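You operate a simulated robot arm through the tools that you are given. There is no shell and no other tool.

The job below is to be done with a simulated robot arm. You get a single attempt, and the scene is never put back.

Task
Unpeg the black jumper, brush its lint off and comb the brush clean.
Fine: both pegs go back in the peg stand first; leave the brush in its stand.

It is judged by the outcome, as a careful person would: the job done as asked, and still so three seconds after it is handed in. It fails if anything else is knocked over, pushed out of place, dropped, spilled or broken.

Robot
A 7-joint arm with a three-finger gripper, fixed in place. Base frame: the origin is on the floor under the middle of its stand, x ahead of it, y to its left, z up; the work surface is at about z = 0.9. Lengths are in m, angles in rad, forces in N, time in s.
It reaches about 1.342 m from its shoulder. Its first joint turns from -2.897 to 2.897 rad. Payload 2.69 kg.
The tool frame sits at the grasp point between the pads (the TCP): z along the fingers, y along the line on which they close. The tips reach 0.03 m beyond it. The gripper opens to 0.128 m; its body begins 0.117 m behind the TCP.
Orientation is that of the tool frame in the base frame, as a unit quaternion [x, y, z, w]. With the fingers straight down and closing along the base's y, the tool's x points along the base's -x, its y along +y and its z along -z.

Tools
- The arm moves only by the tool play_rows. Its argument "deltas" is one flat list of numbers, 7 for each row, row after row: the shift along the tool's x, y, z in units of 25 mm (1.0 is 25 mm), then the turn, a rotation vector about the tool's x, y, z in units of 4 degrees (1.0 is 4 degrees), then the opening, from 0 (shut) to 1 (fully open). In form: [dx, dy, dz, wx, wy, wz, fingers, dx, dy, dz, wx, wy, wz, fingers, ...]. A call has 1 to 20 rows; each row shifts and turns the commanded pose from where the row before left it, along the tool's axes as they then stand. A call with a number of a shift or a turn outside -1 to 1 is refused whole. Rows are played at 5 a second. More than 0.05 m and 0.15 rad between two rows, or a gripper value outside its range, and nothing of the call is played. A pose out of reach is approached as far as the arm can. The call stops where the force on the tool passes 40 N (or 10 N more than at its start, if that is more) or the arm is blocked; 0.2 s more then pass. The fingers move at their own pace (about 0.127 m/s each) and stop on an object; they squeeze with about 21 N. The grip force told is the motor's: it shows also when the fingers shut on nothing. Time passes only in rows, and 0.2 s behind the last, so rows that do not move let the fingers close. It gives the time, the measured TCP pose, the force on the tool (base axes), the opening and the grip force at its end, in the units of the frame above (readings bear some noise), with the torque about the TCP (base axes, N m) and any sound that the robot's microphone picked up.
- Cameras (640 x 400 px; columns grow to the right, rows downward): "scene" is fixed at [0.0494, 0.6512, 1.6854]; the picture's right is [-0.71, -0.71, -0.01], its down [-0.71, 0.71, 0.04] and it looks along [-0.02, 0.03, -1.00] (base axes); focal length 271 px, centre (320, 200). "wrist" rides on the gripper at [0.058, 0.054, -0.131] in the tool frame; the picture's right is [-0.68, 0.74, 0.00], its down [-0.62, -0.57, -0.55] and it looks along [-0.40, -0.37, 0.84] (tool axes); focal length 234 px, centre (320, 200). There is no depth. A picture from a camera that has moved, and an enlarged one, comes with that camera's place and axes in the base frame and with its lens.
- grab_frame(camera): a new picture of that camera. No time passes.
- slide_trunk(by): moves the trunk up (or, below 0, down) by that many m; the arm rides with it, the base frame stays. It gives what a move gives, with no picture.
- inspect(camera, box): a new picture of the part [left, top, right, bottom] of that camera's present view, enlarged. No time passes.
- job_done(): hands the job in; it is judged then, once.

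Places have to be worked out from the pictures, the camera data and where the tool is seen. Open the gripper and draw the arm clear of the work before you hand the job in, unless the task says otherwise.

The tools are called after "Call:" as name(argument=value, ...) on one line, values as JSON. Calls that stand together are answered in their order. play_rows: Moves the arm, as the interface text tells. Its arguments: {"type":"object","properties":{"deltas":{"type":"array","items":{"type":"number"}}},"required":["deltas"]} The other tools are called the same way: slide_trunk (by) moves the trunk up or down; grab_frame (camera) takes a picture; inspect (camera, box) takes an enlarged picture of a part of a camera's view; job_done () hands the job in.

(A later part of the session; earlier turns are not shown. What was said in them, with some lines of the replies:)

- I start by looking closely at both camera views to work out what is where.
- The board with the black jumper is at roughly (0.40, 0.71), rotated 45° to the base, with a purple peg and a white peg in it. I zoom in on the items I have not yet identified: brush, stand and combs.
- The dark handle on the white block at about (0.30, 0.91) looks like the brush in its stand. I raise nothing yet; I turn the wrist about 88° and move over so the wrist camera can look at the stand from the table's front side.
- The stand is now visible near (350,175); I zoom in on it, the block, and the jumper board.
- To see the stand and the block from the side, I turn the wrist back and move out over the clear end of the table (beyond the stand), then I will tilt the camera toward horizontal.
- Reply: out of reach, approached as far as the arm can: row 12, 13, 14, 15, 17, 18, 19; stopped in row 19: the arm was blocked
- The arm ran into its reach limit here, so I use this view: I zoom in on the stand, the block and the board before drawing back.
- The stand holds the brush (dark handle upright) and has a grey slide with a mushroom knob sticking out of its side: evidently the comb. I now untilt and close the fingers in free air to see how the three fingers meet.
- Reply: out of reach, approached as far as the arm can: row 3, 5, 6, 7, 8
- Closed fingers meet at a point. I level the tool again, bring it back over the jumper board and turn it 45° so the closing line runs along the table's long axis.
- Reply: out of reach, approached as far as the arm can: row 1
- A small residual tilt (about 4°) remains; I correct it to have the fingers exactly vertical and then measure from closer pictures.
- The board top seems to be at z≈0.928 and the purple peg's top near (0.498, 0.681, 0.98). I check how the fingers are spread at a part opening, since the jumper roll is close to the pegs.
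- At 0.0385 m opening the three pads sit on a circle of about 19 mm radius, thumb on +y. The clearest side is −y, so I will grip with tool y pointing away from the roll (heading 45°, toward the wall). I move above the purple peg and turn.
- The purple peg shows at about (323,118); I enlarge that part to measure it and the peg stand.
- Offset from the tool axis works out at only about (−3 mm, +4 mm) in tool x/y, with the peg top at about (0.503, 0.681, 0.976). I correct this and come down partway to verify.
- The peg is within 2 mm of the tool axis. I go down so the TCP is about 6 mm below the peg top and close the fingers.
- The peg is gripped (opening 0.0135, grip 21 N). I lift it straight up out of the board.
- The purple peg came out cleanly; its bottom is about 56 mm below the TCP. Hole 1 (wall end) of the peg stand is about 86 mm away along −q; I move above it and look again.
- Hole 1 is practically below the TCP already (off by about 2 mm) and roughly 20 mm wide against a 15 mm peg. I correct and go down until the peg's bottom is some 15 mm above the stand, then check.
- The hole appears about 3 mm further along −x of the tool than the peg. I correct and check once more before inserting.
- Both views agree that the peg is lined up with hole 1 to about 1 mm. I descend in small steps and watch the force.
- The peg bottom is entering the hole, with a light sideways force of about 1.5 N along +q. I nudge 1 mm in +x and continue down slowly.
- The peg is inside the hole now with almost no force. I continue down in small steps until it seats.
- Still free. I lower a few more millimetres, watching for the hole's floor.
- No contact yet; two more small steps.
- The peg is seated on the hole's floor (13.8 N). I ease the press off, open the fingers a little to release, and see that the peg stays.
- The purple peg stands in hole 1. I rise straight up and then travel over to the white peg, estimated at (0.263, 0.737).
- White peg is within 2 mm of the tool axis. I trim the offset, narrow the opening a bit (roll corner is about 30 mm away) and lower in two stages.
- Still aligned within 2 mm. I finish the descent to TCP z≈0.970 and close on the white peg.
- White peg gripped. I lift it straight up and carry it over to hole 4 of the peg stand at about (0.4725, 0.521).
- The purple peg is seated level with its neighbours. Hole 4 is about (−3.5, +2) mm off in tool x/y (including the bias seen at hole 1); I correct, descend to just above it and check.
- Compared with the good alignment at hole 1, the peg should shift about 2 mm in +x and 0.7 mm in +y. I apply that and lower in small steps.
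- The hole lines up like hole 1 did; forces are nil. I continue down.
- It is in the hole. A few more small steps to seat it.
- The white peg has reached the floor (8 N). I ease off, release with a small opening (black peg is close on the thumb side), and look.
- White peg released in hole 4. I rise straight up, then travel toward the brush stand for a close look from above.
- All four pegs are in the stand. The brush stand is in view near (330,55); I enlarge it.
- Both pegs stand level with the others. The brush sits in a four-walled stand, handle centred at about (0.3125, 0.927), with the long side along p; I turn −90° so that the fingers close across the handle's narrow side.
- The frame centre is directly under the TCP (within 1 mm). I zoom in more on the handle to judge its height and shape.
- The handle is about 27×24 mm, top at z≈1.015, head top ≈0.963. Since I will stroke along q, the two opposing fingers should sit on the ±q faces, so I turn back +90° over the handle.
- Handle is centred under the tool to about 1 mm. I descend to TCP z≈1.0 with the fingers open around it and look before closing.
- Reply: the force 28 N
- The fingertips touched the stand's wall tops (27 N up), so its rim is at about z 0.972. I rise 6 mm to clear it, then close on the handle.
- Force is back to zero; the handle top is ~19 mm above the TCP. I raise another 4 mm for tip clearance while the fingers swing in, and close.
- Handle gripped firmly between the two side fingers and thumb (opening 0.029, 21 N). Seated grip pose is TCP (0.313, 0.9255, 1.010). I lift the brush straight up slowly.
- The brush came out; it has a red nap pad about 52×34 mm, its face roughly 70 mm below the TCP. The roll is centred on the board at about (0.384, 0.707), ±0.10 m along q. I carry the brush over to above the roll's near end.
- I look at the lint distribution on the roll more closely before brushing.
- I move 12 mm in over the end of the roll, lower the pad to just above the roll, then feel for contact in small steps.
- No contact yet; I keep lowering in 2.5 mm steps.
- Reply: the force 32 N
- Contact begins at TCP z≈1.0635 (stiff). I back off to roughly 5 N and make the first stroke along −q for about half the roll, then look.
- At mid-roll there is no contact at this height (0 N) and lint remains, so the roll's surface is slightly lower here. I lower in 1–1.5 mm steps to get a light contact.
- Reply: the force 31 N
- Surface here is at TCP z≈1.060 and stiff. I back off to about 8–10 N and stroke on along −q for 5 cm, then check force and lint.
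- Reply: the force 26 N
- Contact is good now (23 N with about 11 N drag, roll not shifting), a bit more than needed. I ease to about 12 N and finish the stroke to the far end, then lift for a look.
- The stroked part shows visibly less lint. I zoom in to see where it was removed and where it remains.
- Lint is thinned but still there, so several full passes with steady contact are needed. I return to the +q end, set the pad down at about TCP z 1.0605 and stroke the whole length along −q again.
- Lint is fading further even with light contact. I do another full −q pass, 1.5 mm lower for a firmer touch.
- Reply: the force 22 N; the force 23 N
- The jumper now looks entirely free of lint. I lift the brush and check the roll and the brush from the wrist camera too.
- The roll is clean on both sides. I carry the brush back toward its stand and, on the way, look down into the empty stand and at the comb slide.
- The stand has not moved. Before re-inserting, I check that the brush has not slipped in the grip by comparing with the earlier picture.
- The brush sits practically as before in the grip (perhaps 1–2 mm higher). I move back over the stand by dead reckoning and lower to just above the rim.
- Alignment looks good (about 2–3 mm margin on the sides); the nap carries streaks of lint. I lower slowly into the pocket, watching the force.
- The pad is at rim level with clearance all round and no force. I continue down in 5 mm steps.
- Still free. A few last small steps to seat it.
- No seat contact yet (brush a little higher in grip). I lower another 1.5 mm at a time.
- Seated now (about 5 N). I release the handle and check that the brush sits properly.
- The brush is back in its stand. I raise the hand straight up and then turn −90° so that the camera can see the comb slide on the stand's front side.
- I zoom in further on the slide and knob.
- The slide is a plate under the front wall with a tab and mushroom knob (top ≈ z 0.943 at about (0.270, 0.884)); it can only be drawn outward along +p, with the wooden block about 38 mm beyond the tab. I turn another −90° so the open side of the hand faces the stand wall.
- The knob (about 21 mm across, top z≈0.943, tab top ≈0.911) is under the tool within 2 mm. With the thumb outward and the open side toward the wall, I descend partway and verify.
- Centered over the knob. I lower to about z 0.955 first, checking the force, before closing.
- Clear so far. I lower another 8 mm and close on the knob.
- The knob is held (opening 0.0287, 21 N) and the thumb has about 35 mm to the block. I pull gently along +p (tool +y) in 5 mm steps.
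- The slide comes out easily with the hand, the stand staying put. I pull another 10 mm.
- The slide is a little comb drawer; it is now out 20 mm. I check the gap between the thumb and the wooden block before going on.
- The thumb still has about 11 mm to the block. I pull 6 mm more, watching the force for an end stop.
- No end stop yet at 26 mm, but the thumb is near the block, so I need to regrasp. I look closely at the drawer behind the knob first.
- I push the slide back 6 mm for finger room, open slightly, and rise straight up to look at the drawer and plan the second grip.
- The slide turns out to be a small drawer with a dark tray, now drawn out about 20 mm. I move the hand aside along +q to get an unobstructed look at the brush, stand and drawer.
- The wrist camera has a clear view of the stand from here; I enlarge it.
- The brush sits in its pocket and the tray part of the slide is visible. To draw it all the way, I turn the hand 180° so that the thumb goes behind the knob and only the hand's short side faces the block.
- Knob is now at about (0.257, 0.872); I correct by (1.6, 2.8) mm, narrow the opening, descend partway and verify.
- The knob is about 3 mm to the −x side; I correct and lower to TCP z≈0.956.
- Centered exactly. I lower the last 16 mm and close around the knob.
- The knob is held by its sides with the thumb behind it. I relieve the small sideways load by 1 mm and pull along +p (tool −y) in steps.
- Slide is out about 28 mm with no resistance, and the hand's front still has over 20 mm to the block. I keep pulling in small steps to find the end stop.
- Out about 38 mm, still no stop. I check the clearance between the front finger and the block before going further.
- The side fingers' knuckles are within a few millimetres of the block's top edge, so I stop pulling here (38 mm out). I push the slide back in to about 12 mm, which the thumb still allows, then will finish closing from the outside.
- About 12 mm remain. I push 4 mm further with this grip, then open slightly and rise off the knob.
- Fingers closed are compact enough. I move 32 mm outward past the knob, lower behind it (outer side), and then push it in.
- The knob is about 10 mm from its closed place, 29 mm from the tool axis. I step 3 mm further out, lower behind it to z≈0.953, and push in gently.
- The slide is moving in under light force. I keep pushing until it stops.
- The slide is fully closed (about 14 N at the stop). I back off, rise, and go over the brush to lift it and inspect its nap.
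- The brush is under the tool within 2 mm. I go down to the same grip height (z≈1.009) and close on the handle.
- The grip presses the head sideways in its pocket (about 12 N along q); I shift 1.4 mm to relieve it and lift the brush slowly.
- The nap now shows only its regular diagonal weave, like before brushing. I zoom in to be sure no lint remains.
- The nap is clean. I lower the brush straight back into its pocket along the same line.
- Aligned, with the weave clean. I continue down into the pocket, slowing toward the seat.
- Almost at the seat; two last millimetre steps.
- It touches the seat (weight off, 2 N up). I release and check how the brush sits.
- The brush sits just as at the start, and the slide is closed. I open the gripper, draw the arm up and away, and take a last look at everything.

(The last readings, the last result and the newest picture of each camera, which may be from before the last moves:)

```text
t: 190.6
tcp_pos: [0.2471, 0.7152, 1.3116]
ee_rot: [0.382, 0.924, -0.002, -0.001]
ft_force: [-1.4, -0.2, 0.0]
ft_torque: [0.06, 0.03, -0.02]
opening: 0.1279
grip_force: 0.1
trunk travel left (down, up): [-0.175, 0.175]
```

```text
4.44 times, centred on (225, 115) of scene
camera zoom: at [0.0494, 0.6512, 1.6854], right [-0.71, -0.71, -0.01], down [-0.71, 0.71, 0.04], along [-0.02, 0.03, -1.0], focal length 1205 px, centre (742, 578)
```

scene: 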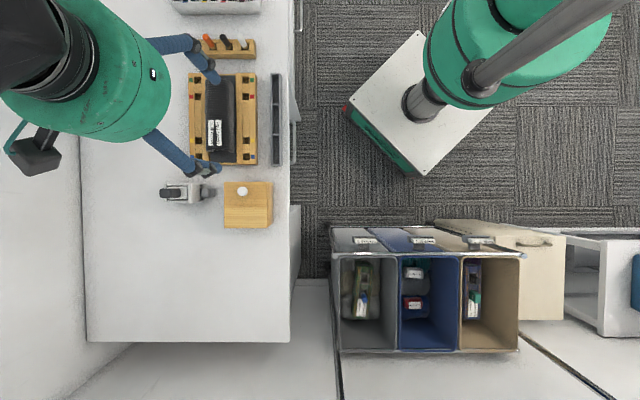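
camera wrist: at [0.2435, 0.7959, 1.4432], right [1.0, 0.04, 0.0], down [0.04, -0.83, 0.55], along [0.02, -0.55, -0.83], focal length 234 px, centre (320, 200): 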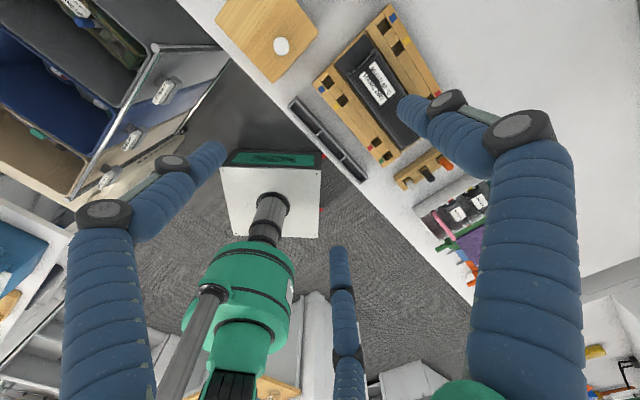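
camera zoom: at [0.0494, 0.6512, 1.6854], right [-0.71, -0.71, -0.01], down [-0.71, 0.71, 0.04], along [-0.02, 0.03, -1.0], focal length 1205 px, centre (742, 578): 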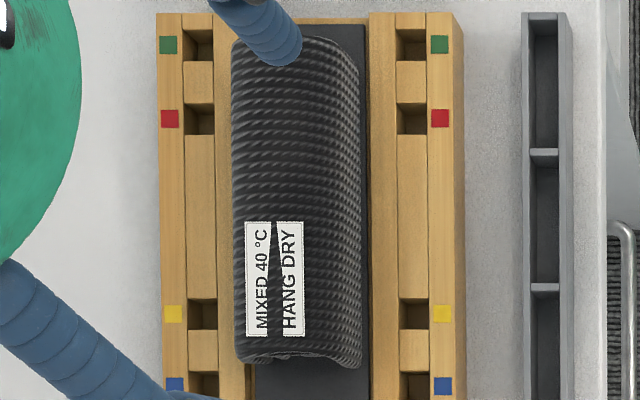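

Everything is in order:
- Both pegs are in the peg stand.
- The jumper is lint-free on its board.
- The brush was combed clean and sits in its stand, with the slide closed.
- Nothing else has been displaced, the gripper is open and the arm is clear.

I hand the job in.

Call:
job_done()

```text
The job is handed in.
```

The job is done and handed in; I haven't seen the judge's result.

- **Pegs:** The purple and white pegs are in the two end holes of the peg stand, at the same height as the other two.
- **Jumper:** After three passes with the brush, no lint shows on the black jumper from either camera. It moved about a millimetre on its board.
- **Brush:** I drew the comb slide out about 38 mm under the parked brush and pushed it fully back in. The wooden block stopped me pulling it further. When I lifted the brush, its visible edges showed no lint. I couldn't see the underside.
- **End state:** The brush is back in its stand, the slide is closed, the gripper is open and the arm is clear. Nothing else looked disturbed in the final pictures.

While reaching for the brush, the fingertips pressed the rim of its stand at about 27 N. The stand did not shift.
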